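You operate a simulated robot arm through the tools that you are given. There is no shell and no other tool.

You run a simulated robot arm. Do the job below in one go: nothing can be reset, and whatever is moved stays where it is left.

Task
Scrub the two clogged nozzles clean and hang them back in the rack.
Fine: use the wet sponge.

It is judged by the outcome, as a careful person would: the job done as asked, and still so three seconds after it is handed in. It fails if anything else is knocked over, pushed out of place, dropped, spilled or broken.

Robot
A 7-joint arm with a two-finger parallel gripper, fixed in place. Base frame: the origin is at the foot of the arm, x ahead of it, y to its left, z up. Units: m, degrees, N and s.
With the tool pointing down near the work surface it reaches from about 0.26 to 0.54 m from the base axis. Its first joint turns from -66.0 to 66.0 degrees. Payload 1.57 kg.
The TCP is the grasp point between the finger pads, 0.03 m short of the fingertips. In the tool frame z runs along the fingers and y along their closing line. The gripper opens to 0.11 m. The fingers are 0.024 m wide and 0.012 m thick; the gripper's body (0.048 by 0.112 m) begins 0.078 m behind the TCP.
Orientation is told as [roll, pitch, yaw] about the base's x, y, z axes, in that order, counted from this pose: with the fingers straight down and closing along the base's y, the tool's x points along the base's -x, its y along +y and its z along -z.

Tools
- The arm moves only by the tool send_rows. Its argument "rows" is a list of rows, each a list of 3 entries, a list of its own where there are three numbers: the turn, a rotation vector about the tool's x, y, z in units of 8 degrees (1.0 is 8 degrees), then the shift along the tool's x, y, z in units of 50 mm (1.0 is 50 mm), then the gripper command, from -1 (shut) to 1 (fully open), values between in proportion. In form: [[[wx, wy, wz], [dx, dy, dz], claw], ...]. A call has 1 to 20 rows; each row shifts and turns the commanded pose from where the row before left it, along the tool's axes as they then stand. A call with a number of a shift or a turn outside -1 to 1 is refused whole. Rows are played at 5 a second. More than 0.05 m and 8.6 degrees between two rows, or a gripper value outside its range, and nothing of the call is played. Where a pose cannot be reached the arm comes as near as it can. A force on the tool above 50 N (or 10 N above the force at the start of the call, whichever is more), or a blocked arm, ends the call early, and 0.2 s more pass. The fingers move at their own pace (about 0.108 m/s each) and stop on an object; they squeeze with about 38 N. The grip force told is the motor's: it shows also when the fingers shut on nothing. Time passes only in rows, and 0.2 s behind the last, so rows that do not move let the fingers close. It gives the time, the measured TCP pose, the force on the tool (base axes), the opening and the grip force at its end, in the units of the frame above (readings bear some noise), with the torque about the TCP (base axes, N m) and any sound that the robot's microphone picked up.
- Cameras (640 x 400 px; columns grow to the right, rows downward): "scene" is fixed at [0.1666, -0.3923, 1.4085]; the picture's right is [0.71, -0.71, 0.00], its down [-0.35, -0.35, -0.87] and it looks along [0.61, 0.61, -0.50] (base axes); focal length 310 px, centre (320, 200). "wrist" rides on the gripper at [0.07, 0.016, -0.141] in the tool frame; the picture's right is [-0.23, 0.97, 0.00], its down [-0.86, -0.20, -0.48] and it looks along [-0.47, -0.11, 0.88] (tool axes); focal length 222 px, centre (320, 200). There is no depth. A picture from a camera that has moved, and an enlarged one, comes with that camera's place and axes in the base frame and with its lens. The place of the scene camera against the robot may be out by one fixed shift of up to 0.012 m in any direction.
- capture(camera): a new picture of that camera. It takes no simulated time.
- enlarge(camera, box): a new picture of the part [left, top, right, bottom] of that camera's present view, enlarged. It takes no simulated time.
- sign_off(): hands the job in; it is judged then, once.

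Places have to be worked out from the pictures, the camera data and where the tool is seen. Open the gripper and draw the arm clear of the work before you hand the job in, unless the task says otherwise.

The tools are called after ">>>" as a command line: name --argument value ..., lists and objects as JSON in quotes. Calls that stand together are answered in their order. send_rows: Moves the arm, as the interface text tells. Its arguments: {"type":"object","properties":{"rows":{"type":"array"}},"required":["rows"]} The other tools are called the same way: capture (camera) takes a picture; enlarge (camera, box) takes an enlarged picture of a part of a camera's view; sign_off () hands the job in.

At the start:

```text
t: 0.0
eef_pos: [0.4082, 0.2266, 1.2373]
orientation: [0.0, 0.0, 0.1]
force: [0.6, -1.2, 0.0]
torque: [-0.01, -0.01, -0.01]
finger_gap: 0.1099
grasp_force: 0.0
```

scene: 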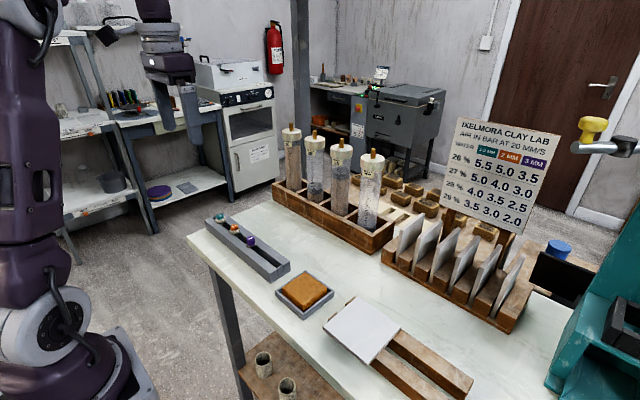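
wrist: 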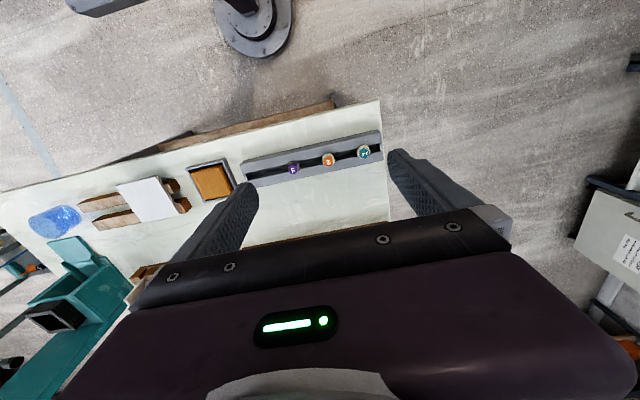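

I'll begin by looking closely at the rack with the nozzles, the sponge and the rest of the bench before moving.

>>> enlarge --camera "scene" --box '[190, 190, 350, 290]'

>>> enlarge --camera "wrist" --box '[180, 100, 400, 240]'

>>> enlarge --camera "scene" --box '[430, 100, 590, 200]'

>>> enlarge --camera "scene" --box '[230, 260, 480, 400]'

```text
4.00 times, centred on (270, 240) of scene
camera zoom: at [0.1666, -0.3923, 1.4085], right [0.71, -0.71, 0.0], down [-0.35, -0.35, -0.87], along [0.61, 0.61, -0.5], focal length 1242 px, centre (520, 40)
```

zoom: 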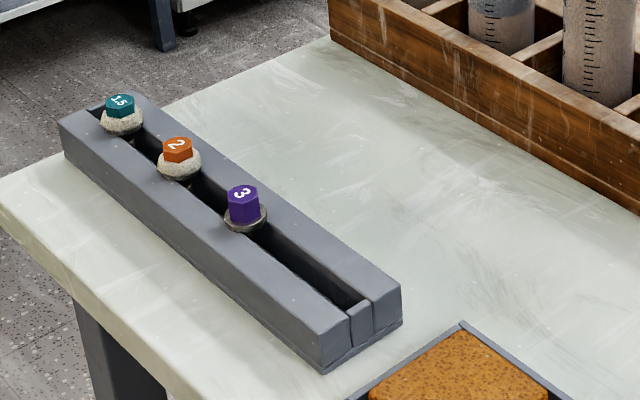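

```text
2.86 times, centred on (290, 170) of wrist
camera zoom: at [0.3384, 0.2433, 1.3786], right [0.23, 0.97, 0.0], down [0.86, -0.2, 0.48], along [0.47, -0.11, -0.88], focal length 635 px, centre (406, 286)
```

zoom: 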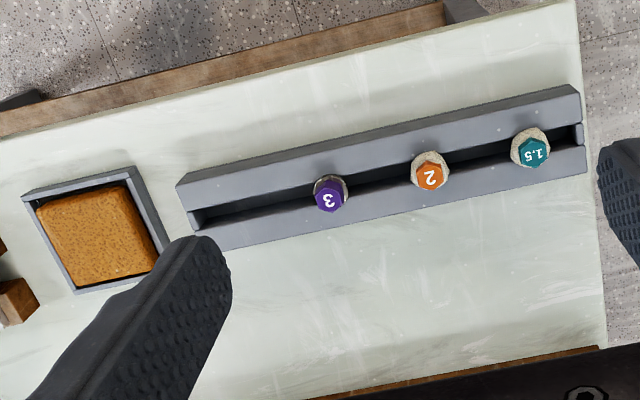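

```text
4.00 times, centred on (510, 150) of scene
camera zoom: at [0.1666, -0.3923, 1.4085], right [0.71, -0.71, 0.0], down [-0.35, -0.35, -0.87], along [0.61, 0.61, -0.5], focal length 1242 px, centre (-440, 400)
```

zoom: 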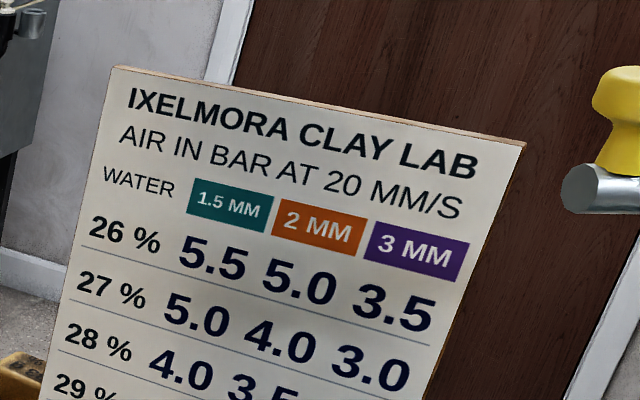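

```text
2.56 times, centred on (355, 330) of scene
camera zoom: at [0.1666, -0.3923, 1.4085], right [0.71, -0.71, 0.0], down [-0.35, -0.35, -0.87], along [0.61, 0.61, -0.5], focal length 795 px, centre (230, -133)
```

zoom: 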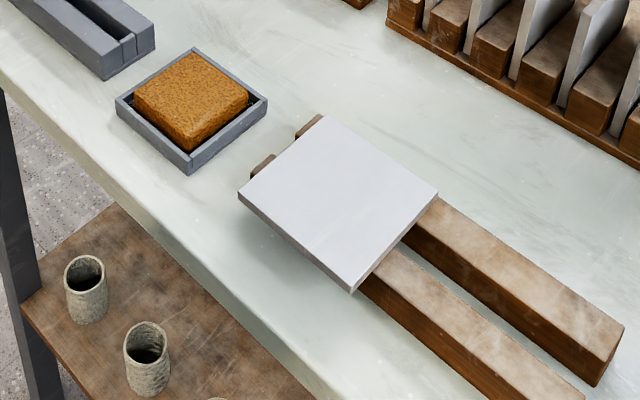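

The 1.5 and 2 nozzles are crusted with clay and the 3 is clean. By rough triangulation the nozzles sit at x≈0.478, y≈0.296 / 0.227 / 0.156, z≈0.965, and the sponge tray is near (0.478, -0.035). I'll lower the arm to about z 1.12, staying clear, for a closer view.

>>> send_rows --rows '[[[0, 0, 0], [0, 0, 0.8], 1], [[0, 0, 0], [0, 0, 0.8], 1], [[0, 0, 0], [0, 0, 0.8], 1], [[0, 0, 0], [0, 0, 0], 1]]'

>>> enlarge --camera "scene" --box '[500, 210, 640, 300]'

>>> enlarge --camera "scene" --box '[265, 260, 345, 310]'

```text
t: 1.0
eef_pos: [0.4057, 0.2262, 1.1163]
orientation: [0.0, 0.0, 0.0]
force: [-0.7, 0.1, 0.5]
torque: [-0.03, -0.01, -0.01]
finger_gap: 0.1096
grasp_force: 0.1
```

```text
4.44 times, centred on (570, 255) of scene
camera zoom: at [0.1666, -0.3923, 1.4085], right [0.71, -0.71, 0.0], down [-0.35, -0.35, -0.87], along [0.61, 0.61, -0.5], focal length 1380 px, centre (-791, -44)
```

zoom: 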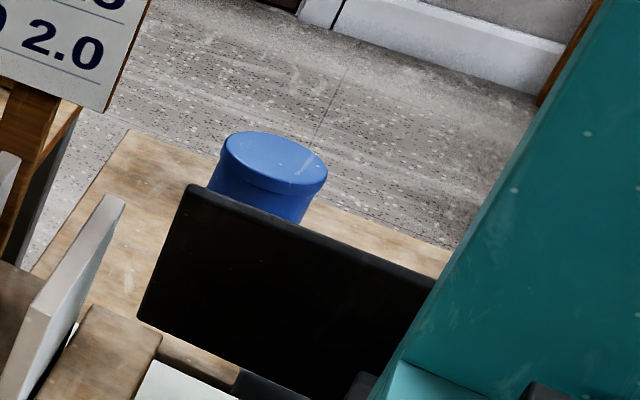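

```text
8.00 times, centred on (305, 285) of scene
camera zoom: at [0.1666, -0.3923, 1.4085], right [0.71, -0.71, 0.0], down [-0.35, -0.35, -0.87], along [0.61, 0.61, -0.5], focal length 2484 px, centre (440, -480)
```

zoom: 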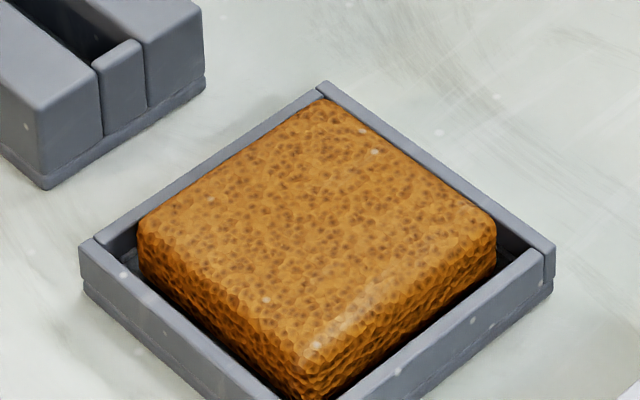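

The tray sponge has a wet sheen. I also want to identify the round blue thing that the first wrist view showed at the far right end of the bench, so I'm taking a new wrist view.

>>> capture --camera "wrist"

>>> enlarge --camera "wrist" --box '[200, 60, 420, 200]'

>>> enlarge --camera "wrist" --box '[0, 100, 180, 280]'

```text
taken
camera wrist: at [0.3357, 0.2418, 1.2563], right [0.23, 0.97, 0.0], down [0.85, -0.2, 0.48], along [0.47, -0.11, -0.88], focal length 222 px, centre (320, 200)
```

wrist: 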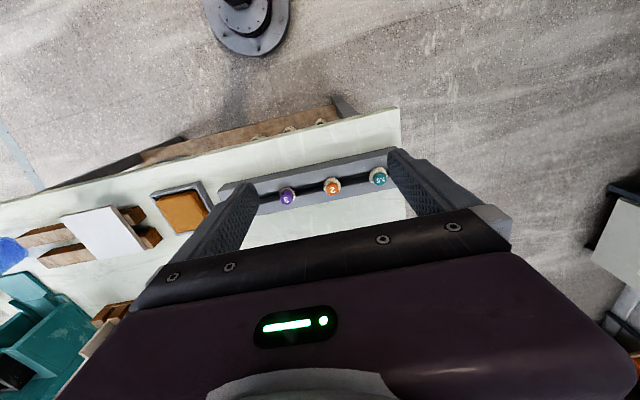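

```text
2.86 times, centred on (310, 130) of wrist
camera zoom: at [0.3357, 0.2418, 1.2563], right [0.23, 0.97, 0.0], down [0.85, -0.2, 0.48], along [0.47, -0.11, -0.88], focal length 635 px, centre (349, 400)
```

zoom: 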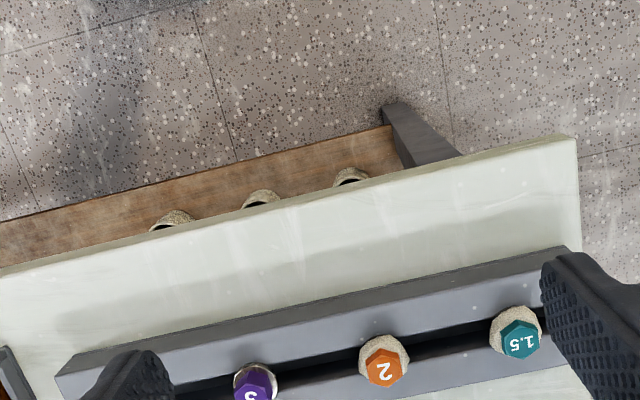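

```text
2.22 times, centred on (90, 190) of wrist
camera zoom: at [0.3357, 0.2418, 1.2563], right [0.23, 0.97, 0.0], down [0.85, -0.2, 0.48], along [0.47, -0.11, -0.88], focal length 494 px, centre (831, 222)
```

zoom: 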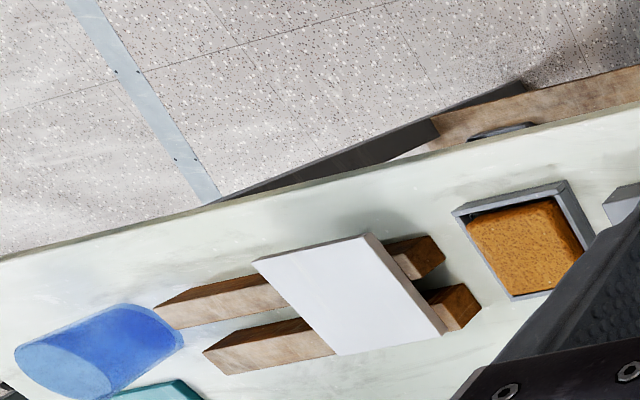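

The sponge in the tray is the only sponge on the bench; the blue thing is just a clear blue cup, out of reach. I'll narrow the fingers and drop to z≈1.05, still above everything, to fix the nozzle heights.

>>> send_rows --rows '[[[0, 0, 0], [-0.34, 0, 0.4], -0.1], [[0, 0, 0], [-0.34, 0, 0.4], -0.1], [[0, 0, 0], [0, 0, 0.5], -0.1], [[0, 0, 0], [0, 0, 0], -0.1]]'

>>> capture --camera "wrist"

>>> capture --camera "scene"

>>> enlarge --camera "wrist" --box '[220, 100, 420, 225]'

>>> enlarge --camera "scene" --box '[190, 170, 320, 290]'

```text
t: 2.0
eef_pos: [0.4395, 0.2261, 1.0492]
orientation: [0.0, -0.1, -0.1]
force: [0.4, 0.4, 0.4]
torque: [-0.03, -0.01, -0.01]
finger_gap: 0.0496
grasp_force: 0.1
```

```text
taken
camera wrist: at [0.3706, 0.2428, 1.1908], right [0.23, 0.97, 0.0], down [0.85, -0.2, 0.48], along [0.47, -0.11, -0.88], focal length 222 px, centre (320, 200)
```

wrist: 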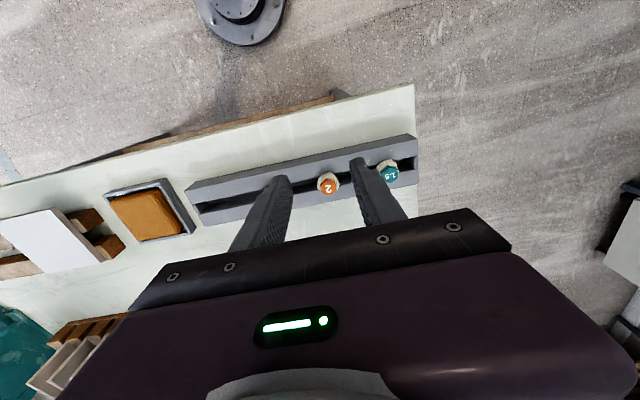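

```text
taken
```

scene: 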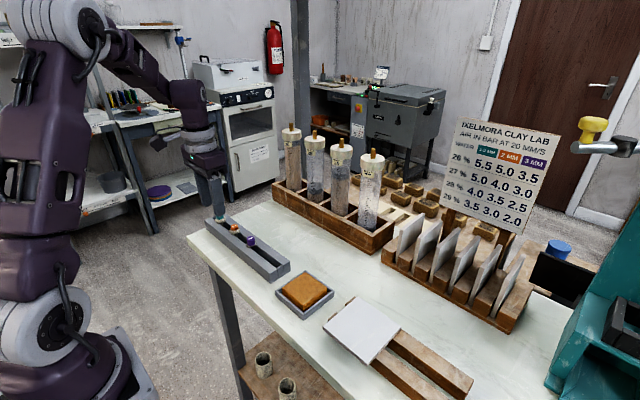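

```text
3.20 times, centred on (320, 162) of wrist
camera zoom: at [0.3706, 0.2428, 1.1908], right [0.23, 0.97, 0.0], down [0.85, -0.2, 0.48], along [0.47, -0.11, -0.88], focal length 711 px, centre (320, 320)
```

zoom: 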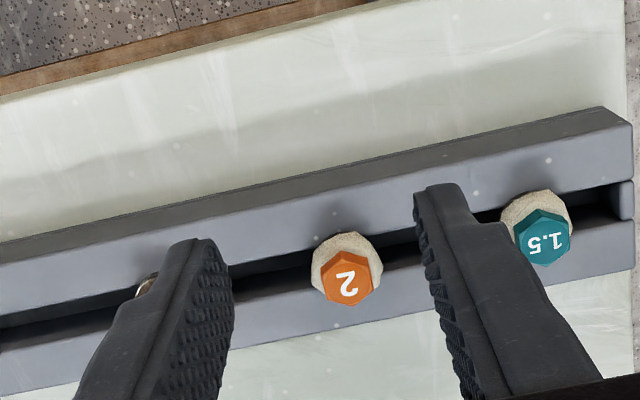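

```text
3.33 times, centred on (255, 230) of scene
camera zoom: at [0.1666, -0.3923, 1.4085], right [0.71, -0.71, 0.0], down [-0.35, -0.35, -0.87], along [0.61, 0.61, -0.5], focal length 1035 px, centre (537, 100)
```

zoom: 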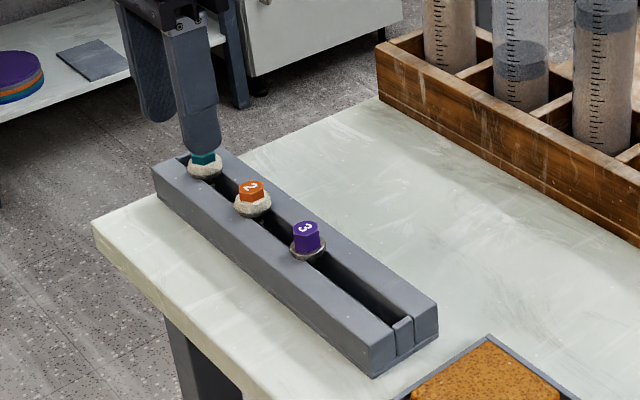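

Comparing views puts the nozzle tops at x≈0.487, y≈0.151 / 0.226 / 0.301, z≈0.942, with the rails near z≈0.917. I'll move right above nozzle 2, with the fingertips still above its top, and check alignment.

>>> send_rows --rows '[[[0, 0, 0], [-0.475, 0, 0.3], -0.1], [[0, 0, 0], [-0.475, 0, 0.3], -0.1], [[0, 0, 0], [0, 0, 0.3], -0.1], [[0, 0, 0], [0, 0, 0], -0.1]]'

>>> enlarge --camera "wrist" --box '[220, 100, 420, 225]'

>>> enlarge --camera "scene" --box '[180, 190, 280, 260]'

```text
t: 3.0
eef_pos: [0.4891, 0.2269, 1.0063]
orientation: [0.0, -0.1, 0.0]
force: [-0.2, -0.8, 0.2]
torque: [-0.01, 0.01, 0.0]
finger_gap: 0.0494
grasp_force: 0.1
```

```text
3.20 times, centred on (320, 162) of wrist
camera zoom: at [0.4192, 0.2425, 1.1476], right [0.23, 0.97, 0.0], down [0.86, -0.2, 0.48], along [0.47, -0.11, -0.88], focal length 711 px, centre (320, 320)
```

zoom: 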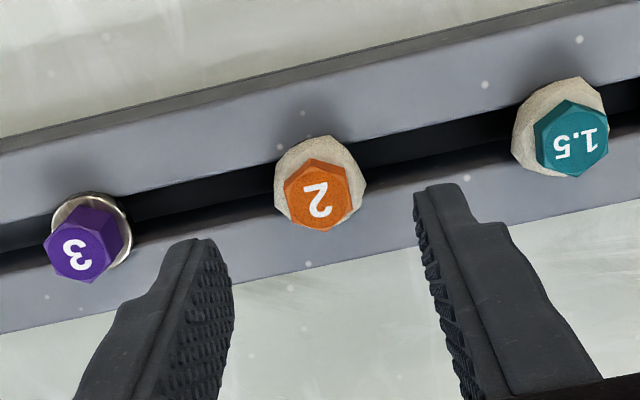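

```text
5.71 times, centred on (230, 225) of scene
camera zoom: at [0.1666, -0.3923, 1.4085], right [0.71, -0.71, 0.0], down [-0.35, -0.35, -0.87], along [0.61, 0.61, -0.5], focal length 1774 px, centre (834, 57)
```

zoom: 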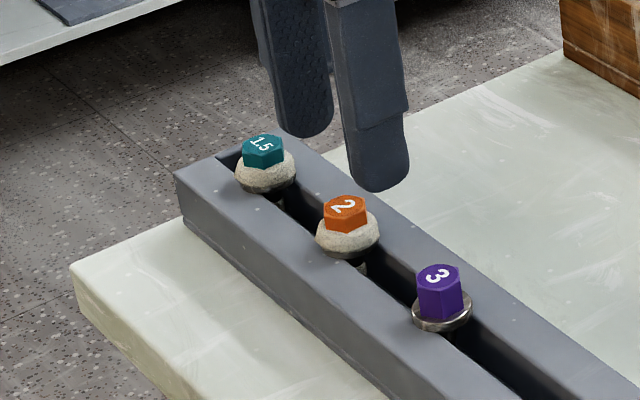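

Nozzle 2 is centred under the gripper, and the scale across views gives a hex top of z≈0.945. Only about the top 10 mm of the hex is free of crust, so I'll descend in stages, first to TCP z≈0.973.

>>> send_rows --rows '[[[0, 0, 0], [0.02, 0, 0.33], -0.1], [[0, 0, 0], [0, 0, 0.33], -0.1], [[0, 0, 0], [0, 0, 0], -0.1]]'

>>> enlarge --camera "wrist" --box '[260, 110, 380, 200]'

>>> enlarge --camera "scene" --box '[200, 200, 260, 245]'

```text
t: 3.8
eef_pos: [0.4895, 0.2264, 0.9726]
orientation: [0.0, 0.0, 0.1]
force: [0.1, 0.7, 0.0]
torque: [-0.03, -0.01, 0.0]
finger_gap: 0.0495
grasp_force: 0.1
```

```text
4.44 times, centred on (320, 155) of wrist
camera zoom: at [0.4201, 0.2433, 1.1144], right [0.23, 0.97, 0.0], down [0.86, -0.2, 0.48], along [0.47, -0.11, -0.88], focal length 987 px, centre (320, 400)
```

zoom: 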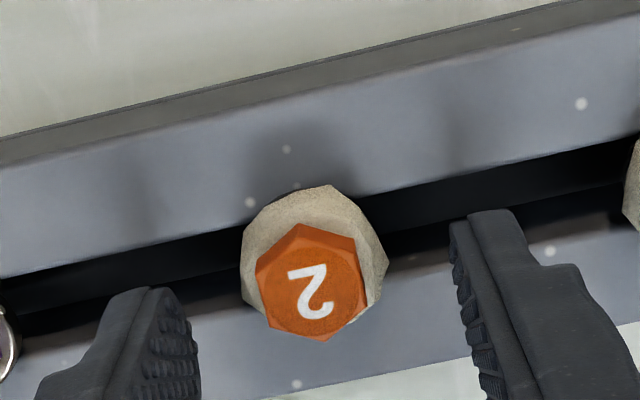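

```text
8.89 times, centred on (230, 222) of scene
camera zoom: at [0.1666, -0.3923, 1.4085], right [0.71, -0.71, 0.0], down [-0.35, -0.35, -0.87], along [0.61, 0.61, -0.5], focal length 2760 px, centre (1120, 0)
```

zoom: 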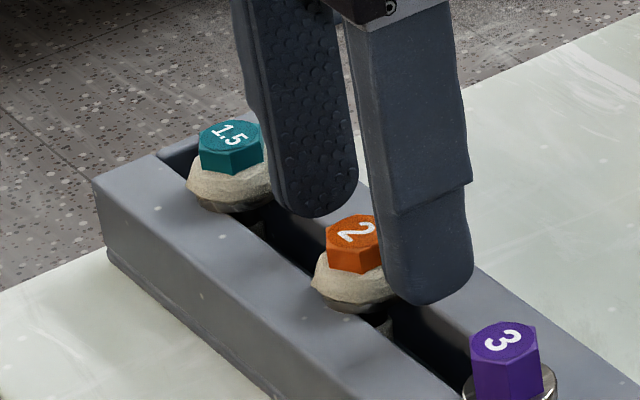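

The fingertips straddle nozzle 2 at about the level of its hex top, and it sits about 2 mm toward the base and 1–2 mm right of my axis. I'll make that correction and drop about 4 mm more so the pads take only the free part of the hex.

>>> send_rows --rows '[[[0, 0, 0], [0.045, -0.025, 0], -0.1], [[0, 0, 0], [0, 0, 0.085], -0.1], [[0, 0, 0], [0, 0, 0], -0.1]]'

>>> enlarge --camera "wrist" --box '[260, 110, 380, 200]'

>>> enlarge --camera "scene" --box '[200, 200, 260, 245]'

```text
t: 4.6
eef_pos: [0.4882, 0.2263, 0.969]
orientation: [0.1, 0.0, 0.1]
force: [-0.1, -0.2, 0.9]
torque: [-0.02, 0.02, 0.0]
finger_gap: 0.0495
grasp_force: 0.0
```

```text
4.44 times, centred on (320, 155) of wrist
camera zoom: at [0.4181, 0.2422, 1.1103], right [0.23, 0.97, 0.0], down [0.86, -0.2, 0.48], along [0.47, -0.11, -0.88], focal length 987 px, centre (320, 400)
```

zoom: 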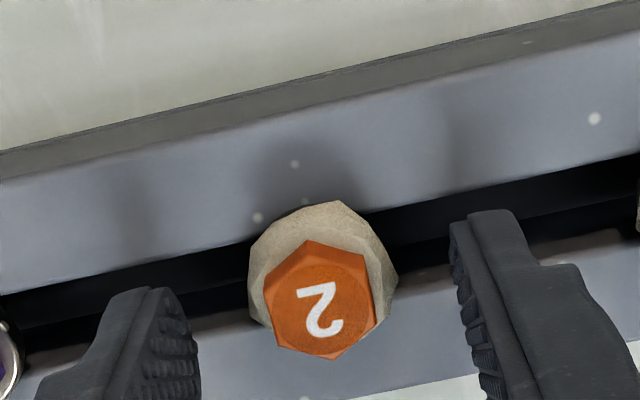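

```text
8.89 times, centred on (230, 222) of scene
camera zoom: at [0.1666, -0.3923, 1.4085], right [0.71, -0.71, 0.0], down [-0.35, -0.35, -0.87], along [0.61, 0.61, -0.5], focal length 2760 px, centre (1120, 0)
```

zoom: 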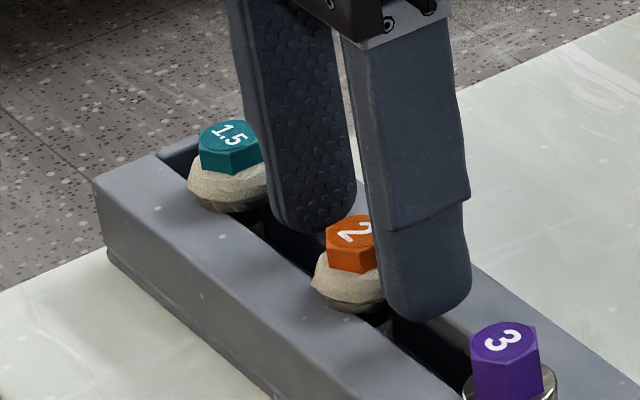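

Combining both views, the hex top is about 11 mm above the fingertips (z≈0.950) and about 3.5 mm closer to the base than my axis. I'll shift that way and up 1.5 mm so the tips clear the crust, then check before closing.

>>> send_rows --rows '[[[0, 0, 0], [0.07, 0, -0.03], -0.3], [[0, 0, 0], [0, 0, 0], -0.3]]'

>>> enlarge --camera "wrist" --box '[260, 110, 380, 200]'

>>> enlarge --camera "scene" --box '[200, 200, 260, 245]'

```text
t: 5.2
eef_pos: [0.4843, 0.2273, 0.9715]
orientation: [0.0, 0.0, 0.0]
force: [-0.4, -0.1, 0.3]
torque: [0.02, 0.01, 0.0]
finger_gap: 0.0385
grasp_force: 0.0
```

```text
4.44 times, centred on (320, 155) of wrist
camera zoom: at [0.4137, 0.2421, 1.1123], right [0.23, 0.97, 0.0], down [0.85, -0.2, 0.48], along [0.47, -0.11, -0.88], focal length 987 px, centre (320, 400)
```

zoom: 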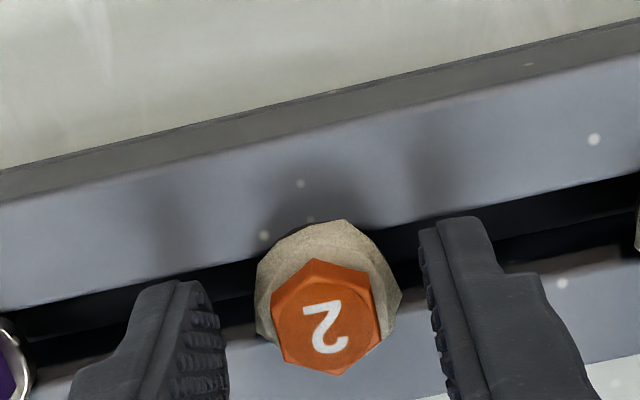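

```text
8.89 times, centred on (230, 222) of scene
camera zoom: at [0.1666, -0.3923, 1.4085], right [0.71, -0.71, 0.0], down [-0.35, -0.35, -0.87], along [0.61, 0.61, -0.5], focal length 2760 px, centre (1120, 0)
```

zoom: 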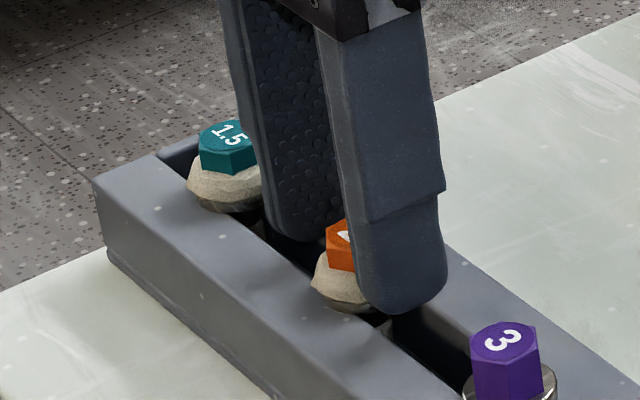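

The fingers now straddle the hex with its flats facing the pads (about 17–18 mm across) and the tips just above the crust. I'm closing on it; the final gap will show whether I have the hex or the crust.

>>> send_rows --rows '[[[0, 0, 0], [0, 0, 0], -0.5], [[0, 0, 0], [0, 0, 0], -1], [[0, 0, 0], [0, 0, 0], -1], [[0, 0, 0], [0, 0, 0], -1]]'

>>> enlarge --camera "wrist" --box '[260, 110, 380, 200]'

>>> enlarge --camera "scene" --box '[200, 200, 260, 245]'

```text
t: 6.2
eef_pos: [0.4828, 0.2262, 0.9706]
orientation: [0.0, 0.0, 0.0]
force: [-0.5, 0.4, 0.9]
torque: [0.01, 0.03, -0.02]
finger_gap: 0.018
grasp_force: 32.3
```

```text
4.44 times, centred on (320, 155) of wrist
camera zoom: at [0.4138, 0.2421, 1.1122], right [0.23, 0.97, 0.0], down [0.85, -0.2, 0.48], along [0.47, -0.11, -0.88], focal length 987 px, centre (320, 400)
```

zoom: 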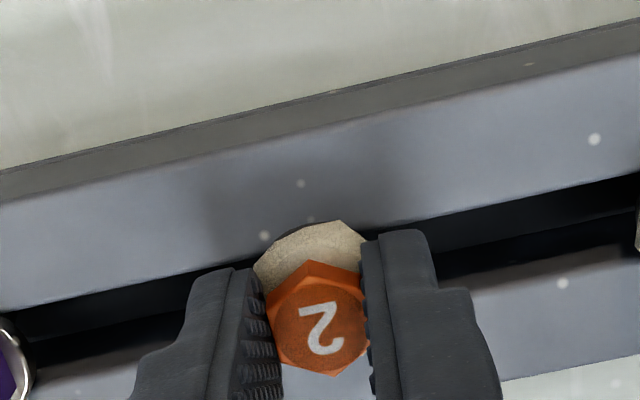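

```text
8.89 times, centred on (230, 222) of scene
camera zoom: at [0.1666, -0.3923, 1.4085], right [0.71, -0.71, 0.0], down [-0.35, -0.35, -0.87], along [0.61, 0.61, -0.5], focal length 2760 px, centre (1120, 0)
```

zoom: 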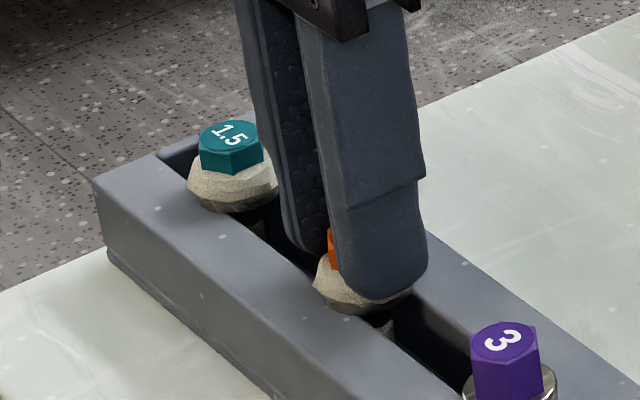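

The gap reads 18 mm with 32 N of grip, so the hex is held and not the crust. I'll lift straight up slowly.

>>> send_rows --rows '[[[0, 0, 0], [0, 0, -0.2], -1], [[0, 0, 0], [0, 0, -0.4], -1], [[0, 0, 0], [0, 0, -0.6], -1], [[0, 0, 0], [0, 0, -0.8], -1], [[0, 0, 0], [0, 0, 0], -1]]'

>>> capture --camera "wrist"

>>> enlarge --camera "scene" --box '[190, 170, 270, 240]'

```text
t: 7.4
eef_pos: [0.4843, 0.2267, 1.0728]
orientation: [0.0, 0.0, 0.0]
force: [-0.8, -0.2, 0.3]
torque: [0.0, 0.0, 0.02]
finger_gap: 0.0184
grasp_force: 33.0
```

```text
taken
camera wrist: at [0.4135, 0.2427, 1.2134], right [0.23, 0.97, 0.0], down [0.86, -0.2, 0.48], along [0.47, -0.11, -0.88], focal length 222 px, centre (320, 200)
```

wrist: 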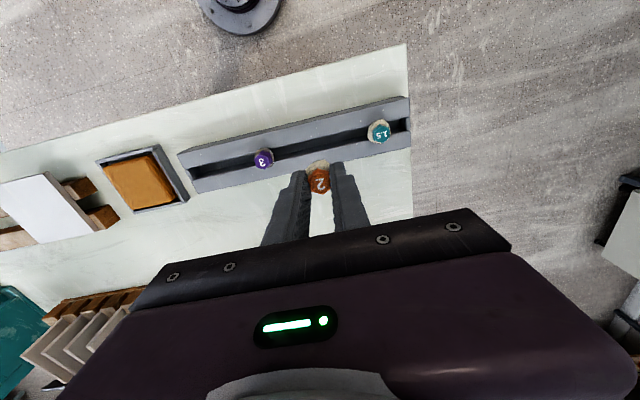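

```text
5.71 times, centred on (230, 205) of scene
camera zoom: at [0.1666, -0.3923, 1.4085], right [0.71, -0.71, 0.0], down [-0.35, -0.35, -0.87], along [0.61, 0.61, -0.5], focal length 1774 px, centre (834, 171)
```

zoom: 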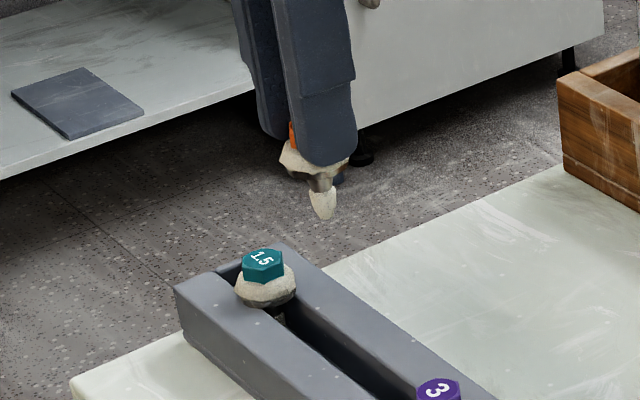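

Nozzle 2 came out cleanly. It has crust both on its collar and on its tip, which is about 31 mm below the fingertips. The sponge top is near (0.48, -0.039, 0.919), so I'll carry the nozzle over it at this safe height.

>>> send_rows --rows '[[[0, 0, 0], [0, -0.88, 0], -1], [[0, 0, 0], [0, -0.88, 0], -1], [[0, 0, 0], [0, -0.88, 0], -1], [[0, 0, 0], [0, -0.88, 0], -1], [[0, 0, 0], [0, -0.88, 0], -1], [[0, 0, 0], [0.05, -0.88, 0], -1], [[0, 0, 0], [0, 0, 0.8], -1], [[0, 0, 0], [0, 0, 0], -1]]'

>>> capture --camera "wrist"

>>> enlarge --camera "scene" --box '[240, 220, 360, 320]'

>>> enlarge --camera "wrist" --box '[250, 90, 390, 200]'

```text
t: 9.2
eef_pos: [0.4821, -0.0343, 1.0286]
orientation: [0.0, -0.1, 0.0]
force: [0.8, 0.0, -0.4]
torque: [-0.01, 0.01, 0.05]
finger_gap: 0.0183
grasp_force: 32.8
```

```text
taken
camera wrist: at [0.4116, -0.0181, 1.1692], right [0.23, 0.97, 0.0], down [0.86, -0.2, 0.48], along [0.47, -0.11, -0.88], focal length 222 px, centre (320, 200)
```

wrist: 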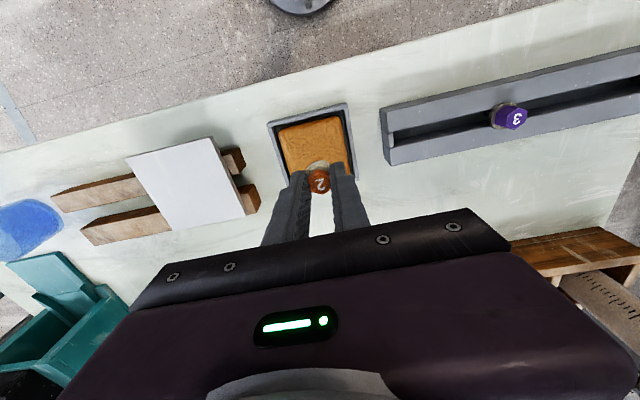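

```text
4.00 times, centred on (300, 270) of scene
camera zoom: at [0.1666, -0.3923, 1.4085], right [0.71, -0.71, 0.0], down [-0.35, -0.35, -0.87], along [0.61, 0.61, -0.5], focal length 1242 px, centre (400, -80)
```

zoom: 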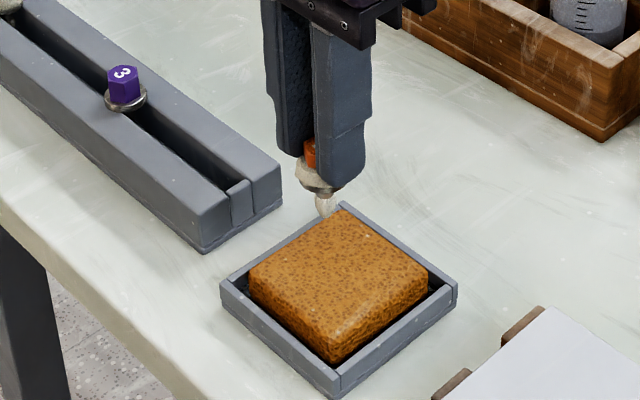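

```text
3.64 times, centred on (320, 145) of wrist
camera zoom: at [0.4116, -0.0181, 1.1692], right [0.23, 0.97, 0.0], down [0.86, -0.2, 0.48], along [0.47, -0.11, -0.88], focal length 808 px, centre (320, 400)
```

zoom: 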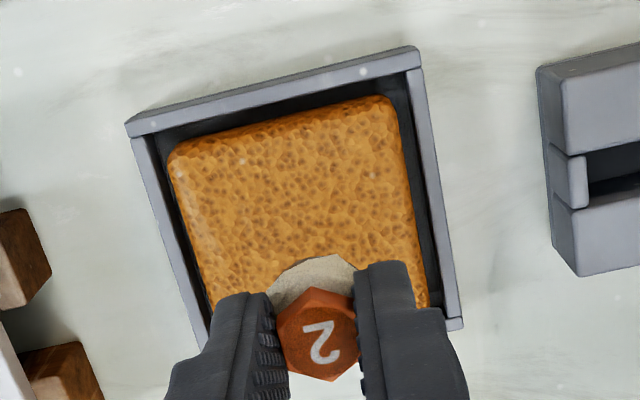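

The sponge's top spans about x 0.451–0.521, y -0.075 to -0.005 at z≈0.917, and the nozzle tip is about 63 mm below the TCP. I'll centre over it and go down until the tip is just above the surface, then feel for contact.

>>> send_rows --rows '[[[0, 0, 0], [-0.08, -0.12, 0.4], -1], [[0, 0, 0], [0, 0, 0.4], -1], [[0, 0, 0], [0, 0, 0], -1]]'

>>> enlarge --camera "scene" --box '[260, 240, 350, 310]'

```text
t: 10.0
eef_pos: [0.4852, -0.0429, 0.9899]
orientation: [-0.1, -0.1, 0.0]
force: [0.3, -0.4, -0.5]
torque: [0.01, 0.01, 0.01]
finger_gap: 0.0183
grasp_force: 32.7
```

```text
5.71 times, centred on (305, 275) of scene
camera zoom: at [0.1666, -0.3923, 1.4085], right [0.71, -0.71, 0.0], down [-0.35, -0.35, -0.87], along [0.61, 0.61, -0.5], focal length 1774 px, centre (406, -229)
```

zoom: 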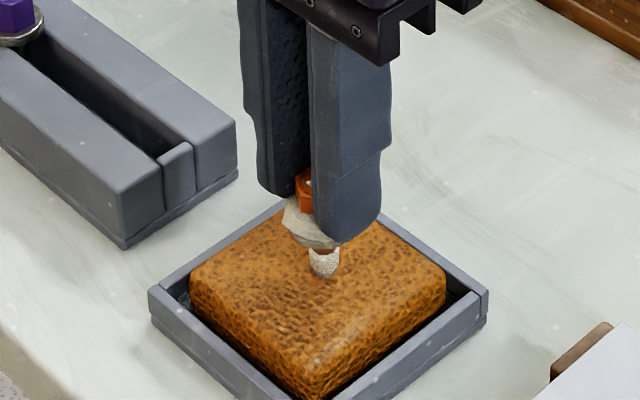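

The tip hangs right over the sponge's middle, very near the surface. I'm stepping down 2–3 mm at a time to feel the contact.

>>> send_rows --rows '[[[0, 0, 0], [0, 0, 0.05], -1], [[0, 0, 0], [0, 0, 0.05], -1], [[0, 0, 0], [0, 0, 0], -1]]'

>>> send_rows --rows '[[[0, 0, 0], [0, 0, 0.05], -1], [[0, 0, 0], [0, 0, 0.05], -1], [[0, 0, 0], [0, 0, 0], -1]]'

>>> enlarge --camera "scene" --box '[260, 240, 350, 310]'

```text
t: 10.8
eef_pos: [0.4849, -0.0436, 0.9859]
orientation: [-0.1, -0.2, -0.1]
force: [-1.2, 5.7, 32.8]
torque: [0.38, 0.03, 0.0]
finger_gap: 0.0188
grasp_force: 33.1
```

```text
t: 11.4
eef_pos: [0.4855, -0.0429, 0.9848]
orientation: [0.0, -0.5, 0.0]
force: [-2.7, 0.4, 13.3]
torque: [0.07, 0.19, 0.0]
finger_gap: 0.019
grasp_force: 33.4
stopped in row 2: the force on the tool passed its limit at 57 N (the readings are from after the stop); the commanded pose is now the measured one
```

```text
5.71 times, centred on (305, 275) of scene
camera zoom: at [0.1663, -0.3923, 1.4086], right [0.71, -0.71, 0.0], down [-0.35, -0.35, -0.87], along [0.61, 0.61, -0.5], focal length 1774 px, centre (406, -229)
```

zoom: 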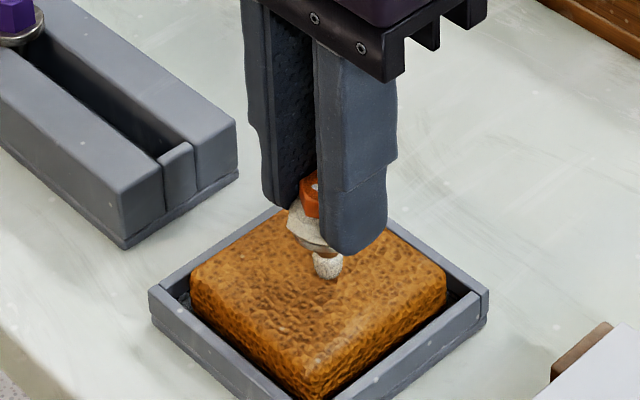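

The sponge is firm: contact came at about TCP z 0.988, and the second small step went past the force limit. I'll check that the nozzle hasn't slipped in the grip before scrubbing with a much lighter touch.

>>> enlarge --camera "wrist" --box '[260, 110, 380, 200]'

>>> enlarge --camera "scene" --box '[290, 255, 330, 285]'

```text
4.44 times, centred on (320, 155) of wrist
camera zoom: at [0.4153, -0.0276, 1.1253], right [0.23, 0.97, 0.0], down [0.85, -0.2, 0.48], along [0.47, -0.11, -0.88], focal length 987 px, centre (320, 400)
```

zoom: 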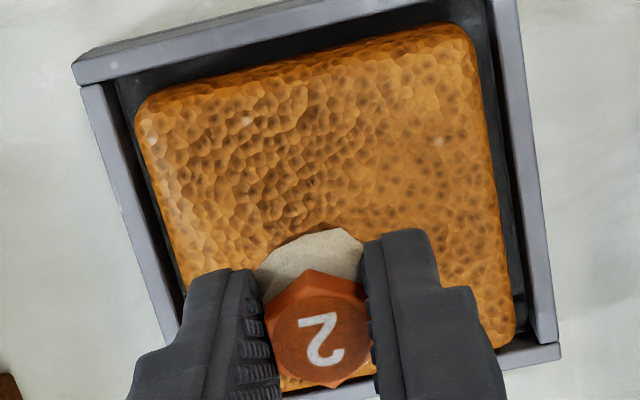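

```text
13.33 times, centred on (310, 270) of scene
camera zoom: at [0.1663, -0.3923, 1.4086], right [0.71, -0.71, 0.0], down [-0.35, -0.35, -0.87], along [0.61, 0.61, -0.5], focal length 4140 px, centre (453, -733)
```

zoom: 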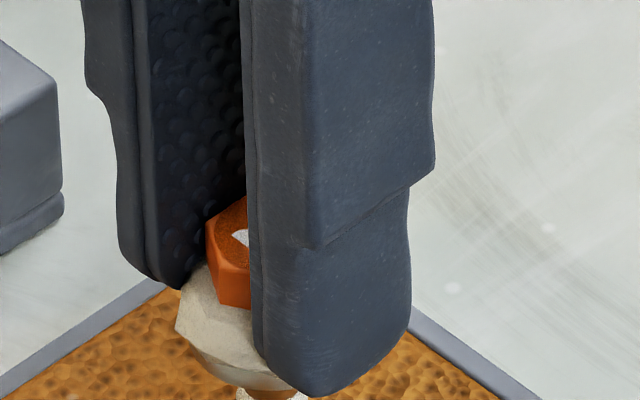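

The nozzle was pushed a few mm up into the grip but is still firmly held and upright. I'll back off about 1.5 mm for a light contact and make the first gentle strokes along y, where the pads hold it best.

>>> send_rows --rows '[[[0, 0, 0], [0, 0, -0.02], -1], [[0, 0, 0], [0, 0, 0], -1]]'

```text
t: 12.0
eef_pos: [0.4869, -0.0433, 0.9846]
orientation: [0.0, -0.3, 0.0]
force: [-1.4, -0.6, 4.5]
torque: [-0.04, 0.07, -0.01]
finger_gap: 0.019
grasp_force: 33.2
```

The force is down to a light 4.5 N on the sponge. I'll try short strokes along y, about ±8 mm.

>>> send_rows --rows '[[[0, 0, 0], [0, 0.16, 0], -1], [[0, 0, 0], [0, -0.16, 0], -1], [[0, 0, 0], [0, -0.16, 0], -1], [[0, 0, 0], [0, 0.16, 0], -1], [[0, 0, 0], [0, 0, 0], -1]]'

>>> enlarge --camera "scene" --box '[275, 250, 345, 302]'

>>> enlarge --camera "wrist" --box '[260, 110, 380, 200]'

```text
t: 13.2
eef_pos: [0.4863, -0.0451, 0.9848]
orientation: [-0.1, -0.4, -0.1]
force: [0.7, -4.7, 15.9]
torque: [-0.35, -0.06, -0.02]
finger_gap: 0.0192
grasp_force: 33.3
```

```text
7.69 times, centred on (310, 276) of scene
camera zoom: at [0.1664, -0.3925, 1.4085], right [0.71, -0.71, 0.0], down [-0.35, -0.35, -0.87], along [0.61, 0.61, -0.5], focal length 2389 px, centre (397, -385)
```

zoom: 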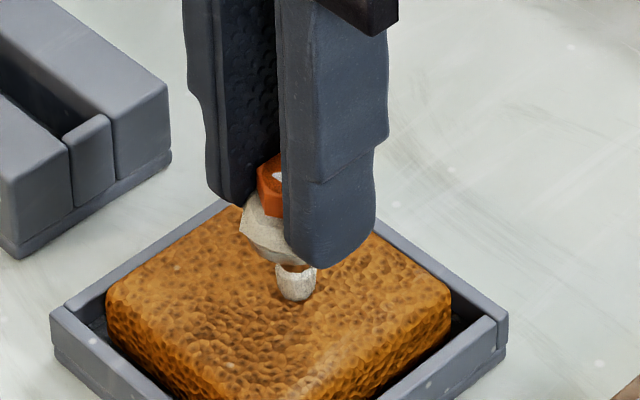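

```text
4.44 times, centred on (320, 155) of wrist
camera zoom: at [0.4154, -0.0284, 1.1252], right [0.23, 0.97, 0.0], down [0.85, -0.2, 0.48], along [0.47, -0.11, -0.87], focal length 987 px, centre (320, 400)
```

zoom: 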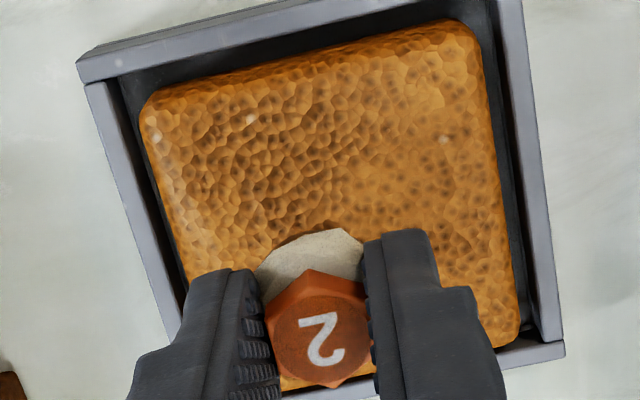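

The tray and sponge stay put and the crust is still there, so more scrubbing is needed. I'm continuing with a run of longer strokes at the same light press.

>>> send_rows --rows '[[[0, 0, 0], [0, 0.26, 0], -1], [[0, 0, 0], [0, -0.26, 0], -1], [[0, 0, 0], [0, -0.26, 0], -1], [[0, 0, 0], [0, 0.26, 0], -1], [[0, 0, 0], [0, 0.26, 0], -1], [[0, 0, 0], [0, -0.26, 0], -1], [[0, 0, 0], [0, -0.26, 0], -1], [[0, 0, 0], [0, 0.26, 0], -1], [[0, 0, 0], [0, 0.26, 0], -1], [[0, 0, 0], [0, -0.26, 0], -1], [[0, 0, 0], [0, -0.26, 0], -1], [[0, 0, 0], [0, 0.26, 0], -1], [[0, 0, 0], [0, 0, 0], -1]]'

>>> enlarge --camera "scene" --box '[275, 250, 345, 302]'

>>> enlarge --camera "wrist" --box '[260, 110, 380, 200]'

```text
t: 16.0
eef_pos: [0.4847, -0.0402, 0.9861]
orientation: [0.0, -0.3, 0.0]
force: [-0.8, 0.0, -0.5]
torque: [-0.02, 0.01, -0.02]
finger_gap: 0.019
grasp_force: 33.5
```

```text
7.69 times, centred on (310, 276) of scene
camera zoom: at [0.1666, -0.3923, 1.4085], right [0.71, -0.71, 0.0], down [-0.35, -0.35, -0.87], along [0.61, 0.61, -0.5], focal length 2389 px, centre (397, -385)
```

zoom: 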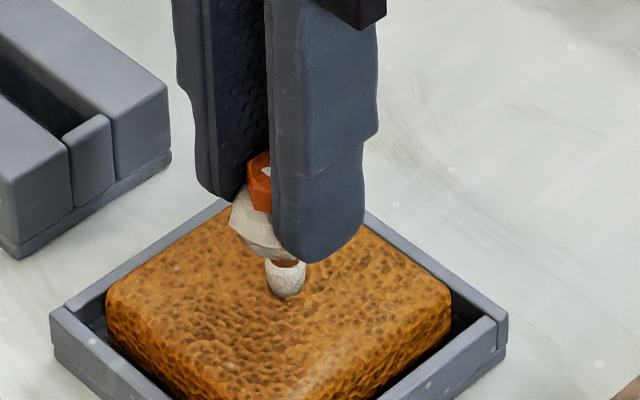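

```text
4.44 times, centred on (320, 155) of wrist
camera zoom: at [0.4146, -0.0257, 1.1261], right [0.23, 0.97, 0.0], down [0.85, -0.2, 0.48], along [0.47, -0.11, -0.88], focal length 987 px, centre (320, 400)
```

zoom: 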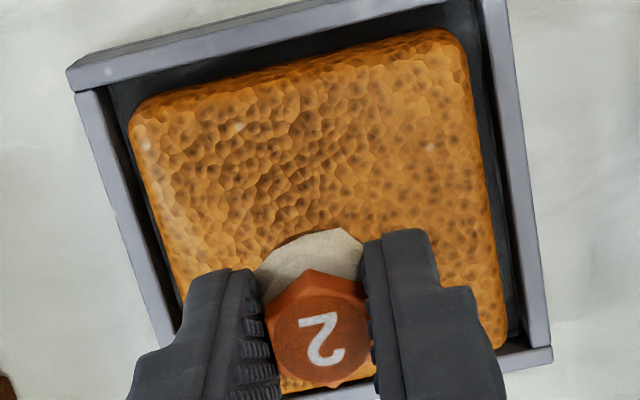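

Contact has dropped to zero by now. Let me look closely at the tip to see whether the crust is changing.

>>> enlarge --camera "scene" --box '[297, 265, 321, 283]'

```text
16.00 times, centred on (309, 274) of scene
camera zoom: at [0.1666, -0.3923, 1.4085], right [0.71, -0.71, 0.0], down [-0.35, -0.35, -0.87], along [0.61, 0.61, -0.5], focal length 4968 px, centre (496, -984)
```

zoom: 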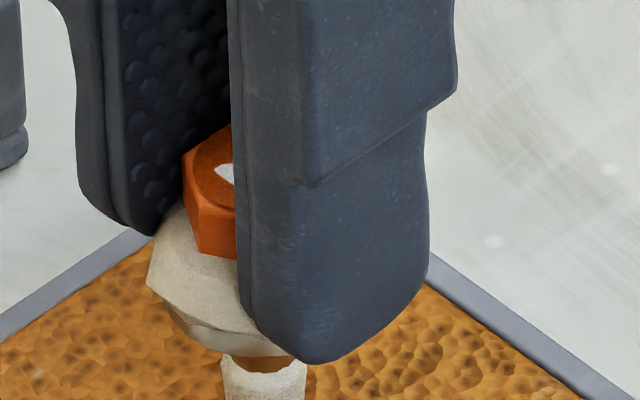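

I'll come down 1 mm to restore a light contact and read the force.

>>> send_rows --rows '[[[0, 0, 0], [0, 0, 0.02], -1], [[0, 0, 0], [0, 0, 0], -1]]'

```text
t: 16.6
eef_pos: [0.4852, -0.0437, 0.9849]
orientation: [-0.1, -0.3, 0.0]
force: [0.4, 1.3, 7.1]
torque: [0.12, 0.04, -0.02]
finger_gap: 0.0189
grasp_force: 34.0
```

There is 7 N of contact now. I'll run a longer set of strokes along y with this press.

>>> send_rows --rows '[[[0, 0, 0], [0, 0.3, 0], -1], [[0, 0, 0], [0, -0.3, 0], -1], [[0, 0, 0], [0, -0.3, 0], -1], [[0, 0, 0], [0, 0.3, 0], -1], [[0, 0, 0], [0, 0.3, 0], -1], [[0, 0, 0], [0, -0.3, 0], -1], [[0, 0, 0], [0, -0.3, 0], -1], [[0, 0, 0], [0, 0.3, 0], -1], [[0, 0, 0], [0, 0.3, 0], -1], [[0, 0, 0], [0, -0.3, 0], -1], [[0, 0, 0], [0, -0.3, 0], -1], [[0, 0, 0], [0, 0.3, 0], -1], [[0, 0, 0], [0, 0.3, 0], -1], [[0, 0, 0], [0, -0.3, 0], -1], [[0, 0, 0], [0, -0.3, 0], -1], [[0, 0, 0], [0, 0.3, 0], -1]]'

>>> enlarge --camera "scene" --box '[275, 250, 345, 302]'

>>> enlarge --camera "wrist" --box '[260, 110, 380, 200]'

```text
t: 18.6
eef_pos: [0.4863, -0.0321, 0.9835]
orientation: [-0.1, -0.7, -0.1]
force: [-4.3, -0.3, 13.1]
torque: [-0.04, 0.17, 0.02]
finger_gap: 0.019
grasp_force: 33.5
stopped in row 10: the force on the tool passed its limit at 52 N (the readings are from after the stop); the commanded pose is now the measured one
```

```text
7.69 times, centred on (310, 276) of scene
camera zoom: at [0.1663, -0.3923, 1.4085], right [0.71, -0.71, 0.0], down [-0.35, -0.35, -0.87], along [0.61, 0.61, -0.5], focal length 2389 px, centre (397, -385)
```

zoom: 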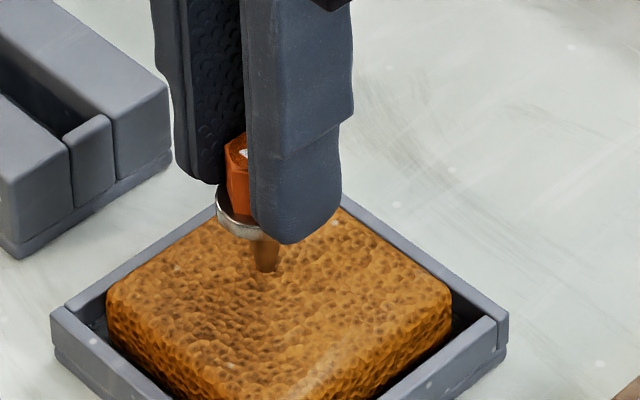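

```text
4.44 times, centred on (320, 155) of wrist
camera zoom: at [0.4147, -0.0154, 1.1249], right [0.23, 0.97, 0.0], down [0.85, -0.2, 0.49], along [0.47, -0.11, -0.87], focal length 987 px, centre (320, 400)
```

zoom: 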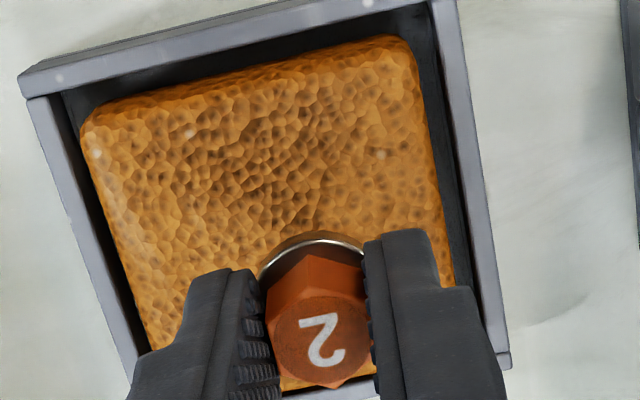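

The crust is gone: nozzle 2's collar and tip are now bare shiny metal. I'll lift clear of the sponge and inspect it.

>>> send_rows --rows '[[[0, 0, 0], [0, 0, -0.2], -1], [[0, 0, 0], [0, 0, -0.6], -1], [[0, 0, 0], [0, 0, -0.9], -1], [[0, 0, 0], [0, 0, 0], -1], [[0, 0, 0], [0, 0, 0], -1]]'

>>> enlarge --camera "scene" --box '[260, 200, 340, 260]'

>>> enlarge --camera "wrist" --box '[260, 110, 380, 200]'

```text
t: 19.8
eef_pos: [0.4843, -0.0304, 1.0697]
orientation: [-0.1, -0.5, 0.0]
force: [-0.1, 0.4, -1.2]
torque: [0.02, 0.0, 0.01]
finger_gap: 0.0195
grasp_force: 32.8
```

```text
6.67 times, centred on (300, 230) of scene
camera zoom: at [0.1666, -0.3923, 1.4085], right [0.71, -0.71, 0.0], down [-0.35, -0.35, -0.87], along [0.61, 0.61, -0.5], focal length 2070 px, centre (453, 0)
```

zoom: 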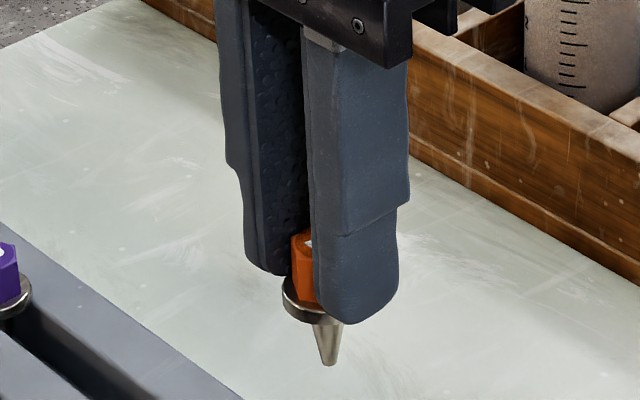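

```text
4.44 times, centred on (320, 155) of wrist
camera zoom: at [0.4143, -0.015, 1.2094], right [0.23, 0.97, 0.0], down [0.85, -0.2, 0.49], along [0.47, -0.11, -0.87], focal length 987 px, centre (320, 400)
```

zoom: 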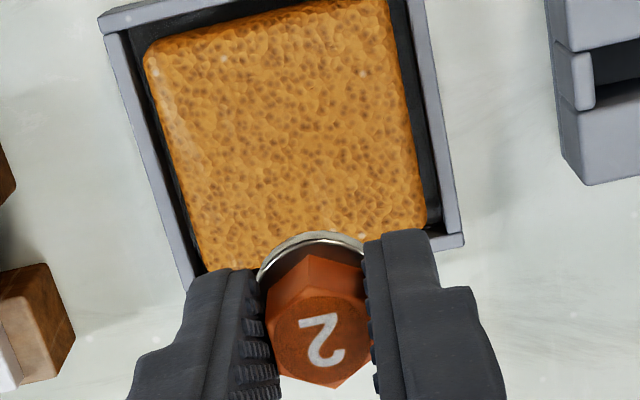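

Nozzle 2 is clean and still gripped. Before re-hanging it, I'll check its tilt in the grip from the scene camera.

>>> enlarge --camera "scene" --box '[286, 226, 318, 250]'

>>> capture --camera "wrist"

```text
16.00 times, centred on (302, 238) of scene
camera zoom: at [0.1666, -0.3923, 1.4085], right [0.71, -0.71, 0.0], down [-0.35, -0.35, -0.87], along [0.61, 0.61, -0.5], focal length 4968 px, centre (608, -408)
```

zoom: 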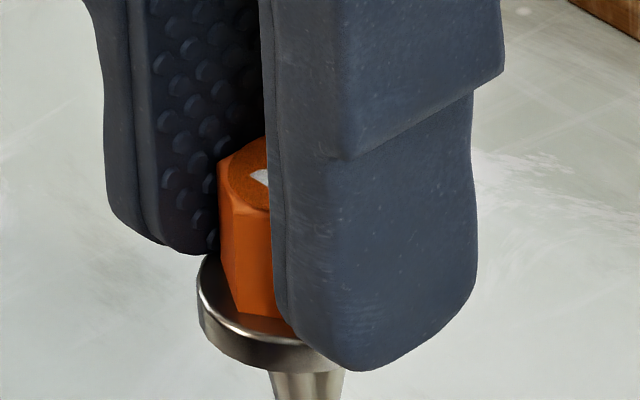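

```text
taken
camera wrist: at [0.4143, -0.015, 1.2094], right [0.23, 0.97, 0.0], down [0.85, -0.2, 0.49], along [0.47, -0.11, -0.87], focal length 222 px, centre (320, 200)
```

wrist: 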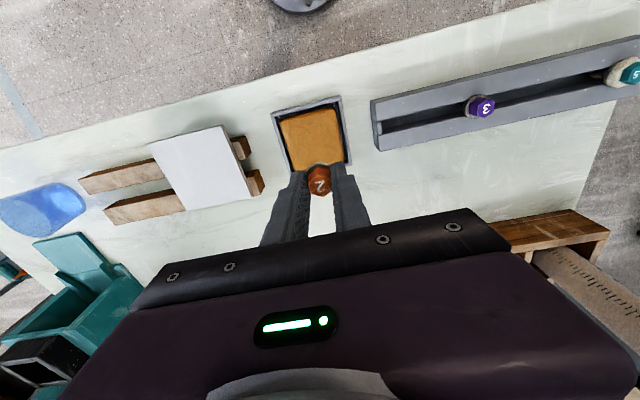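

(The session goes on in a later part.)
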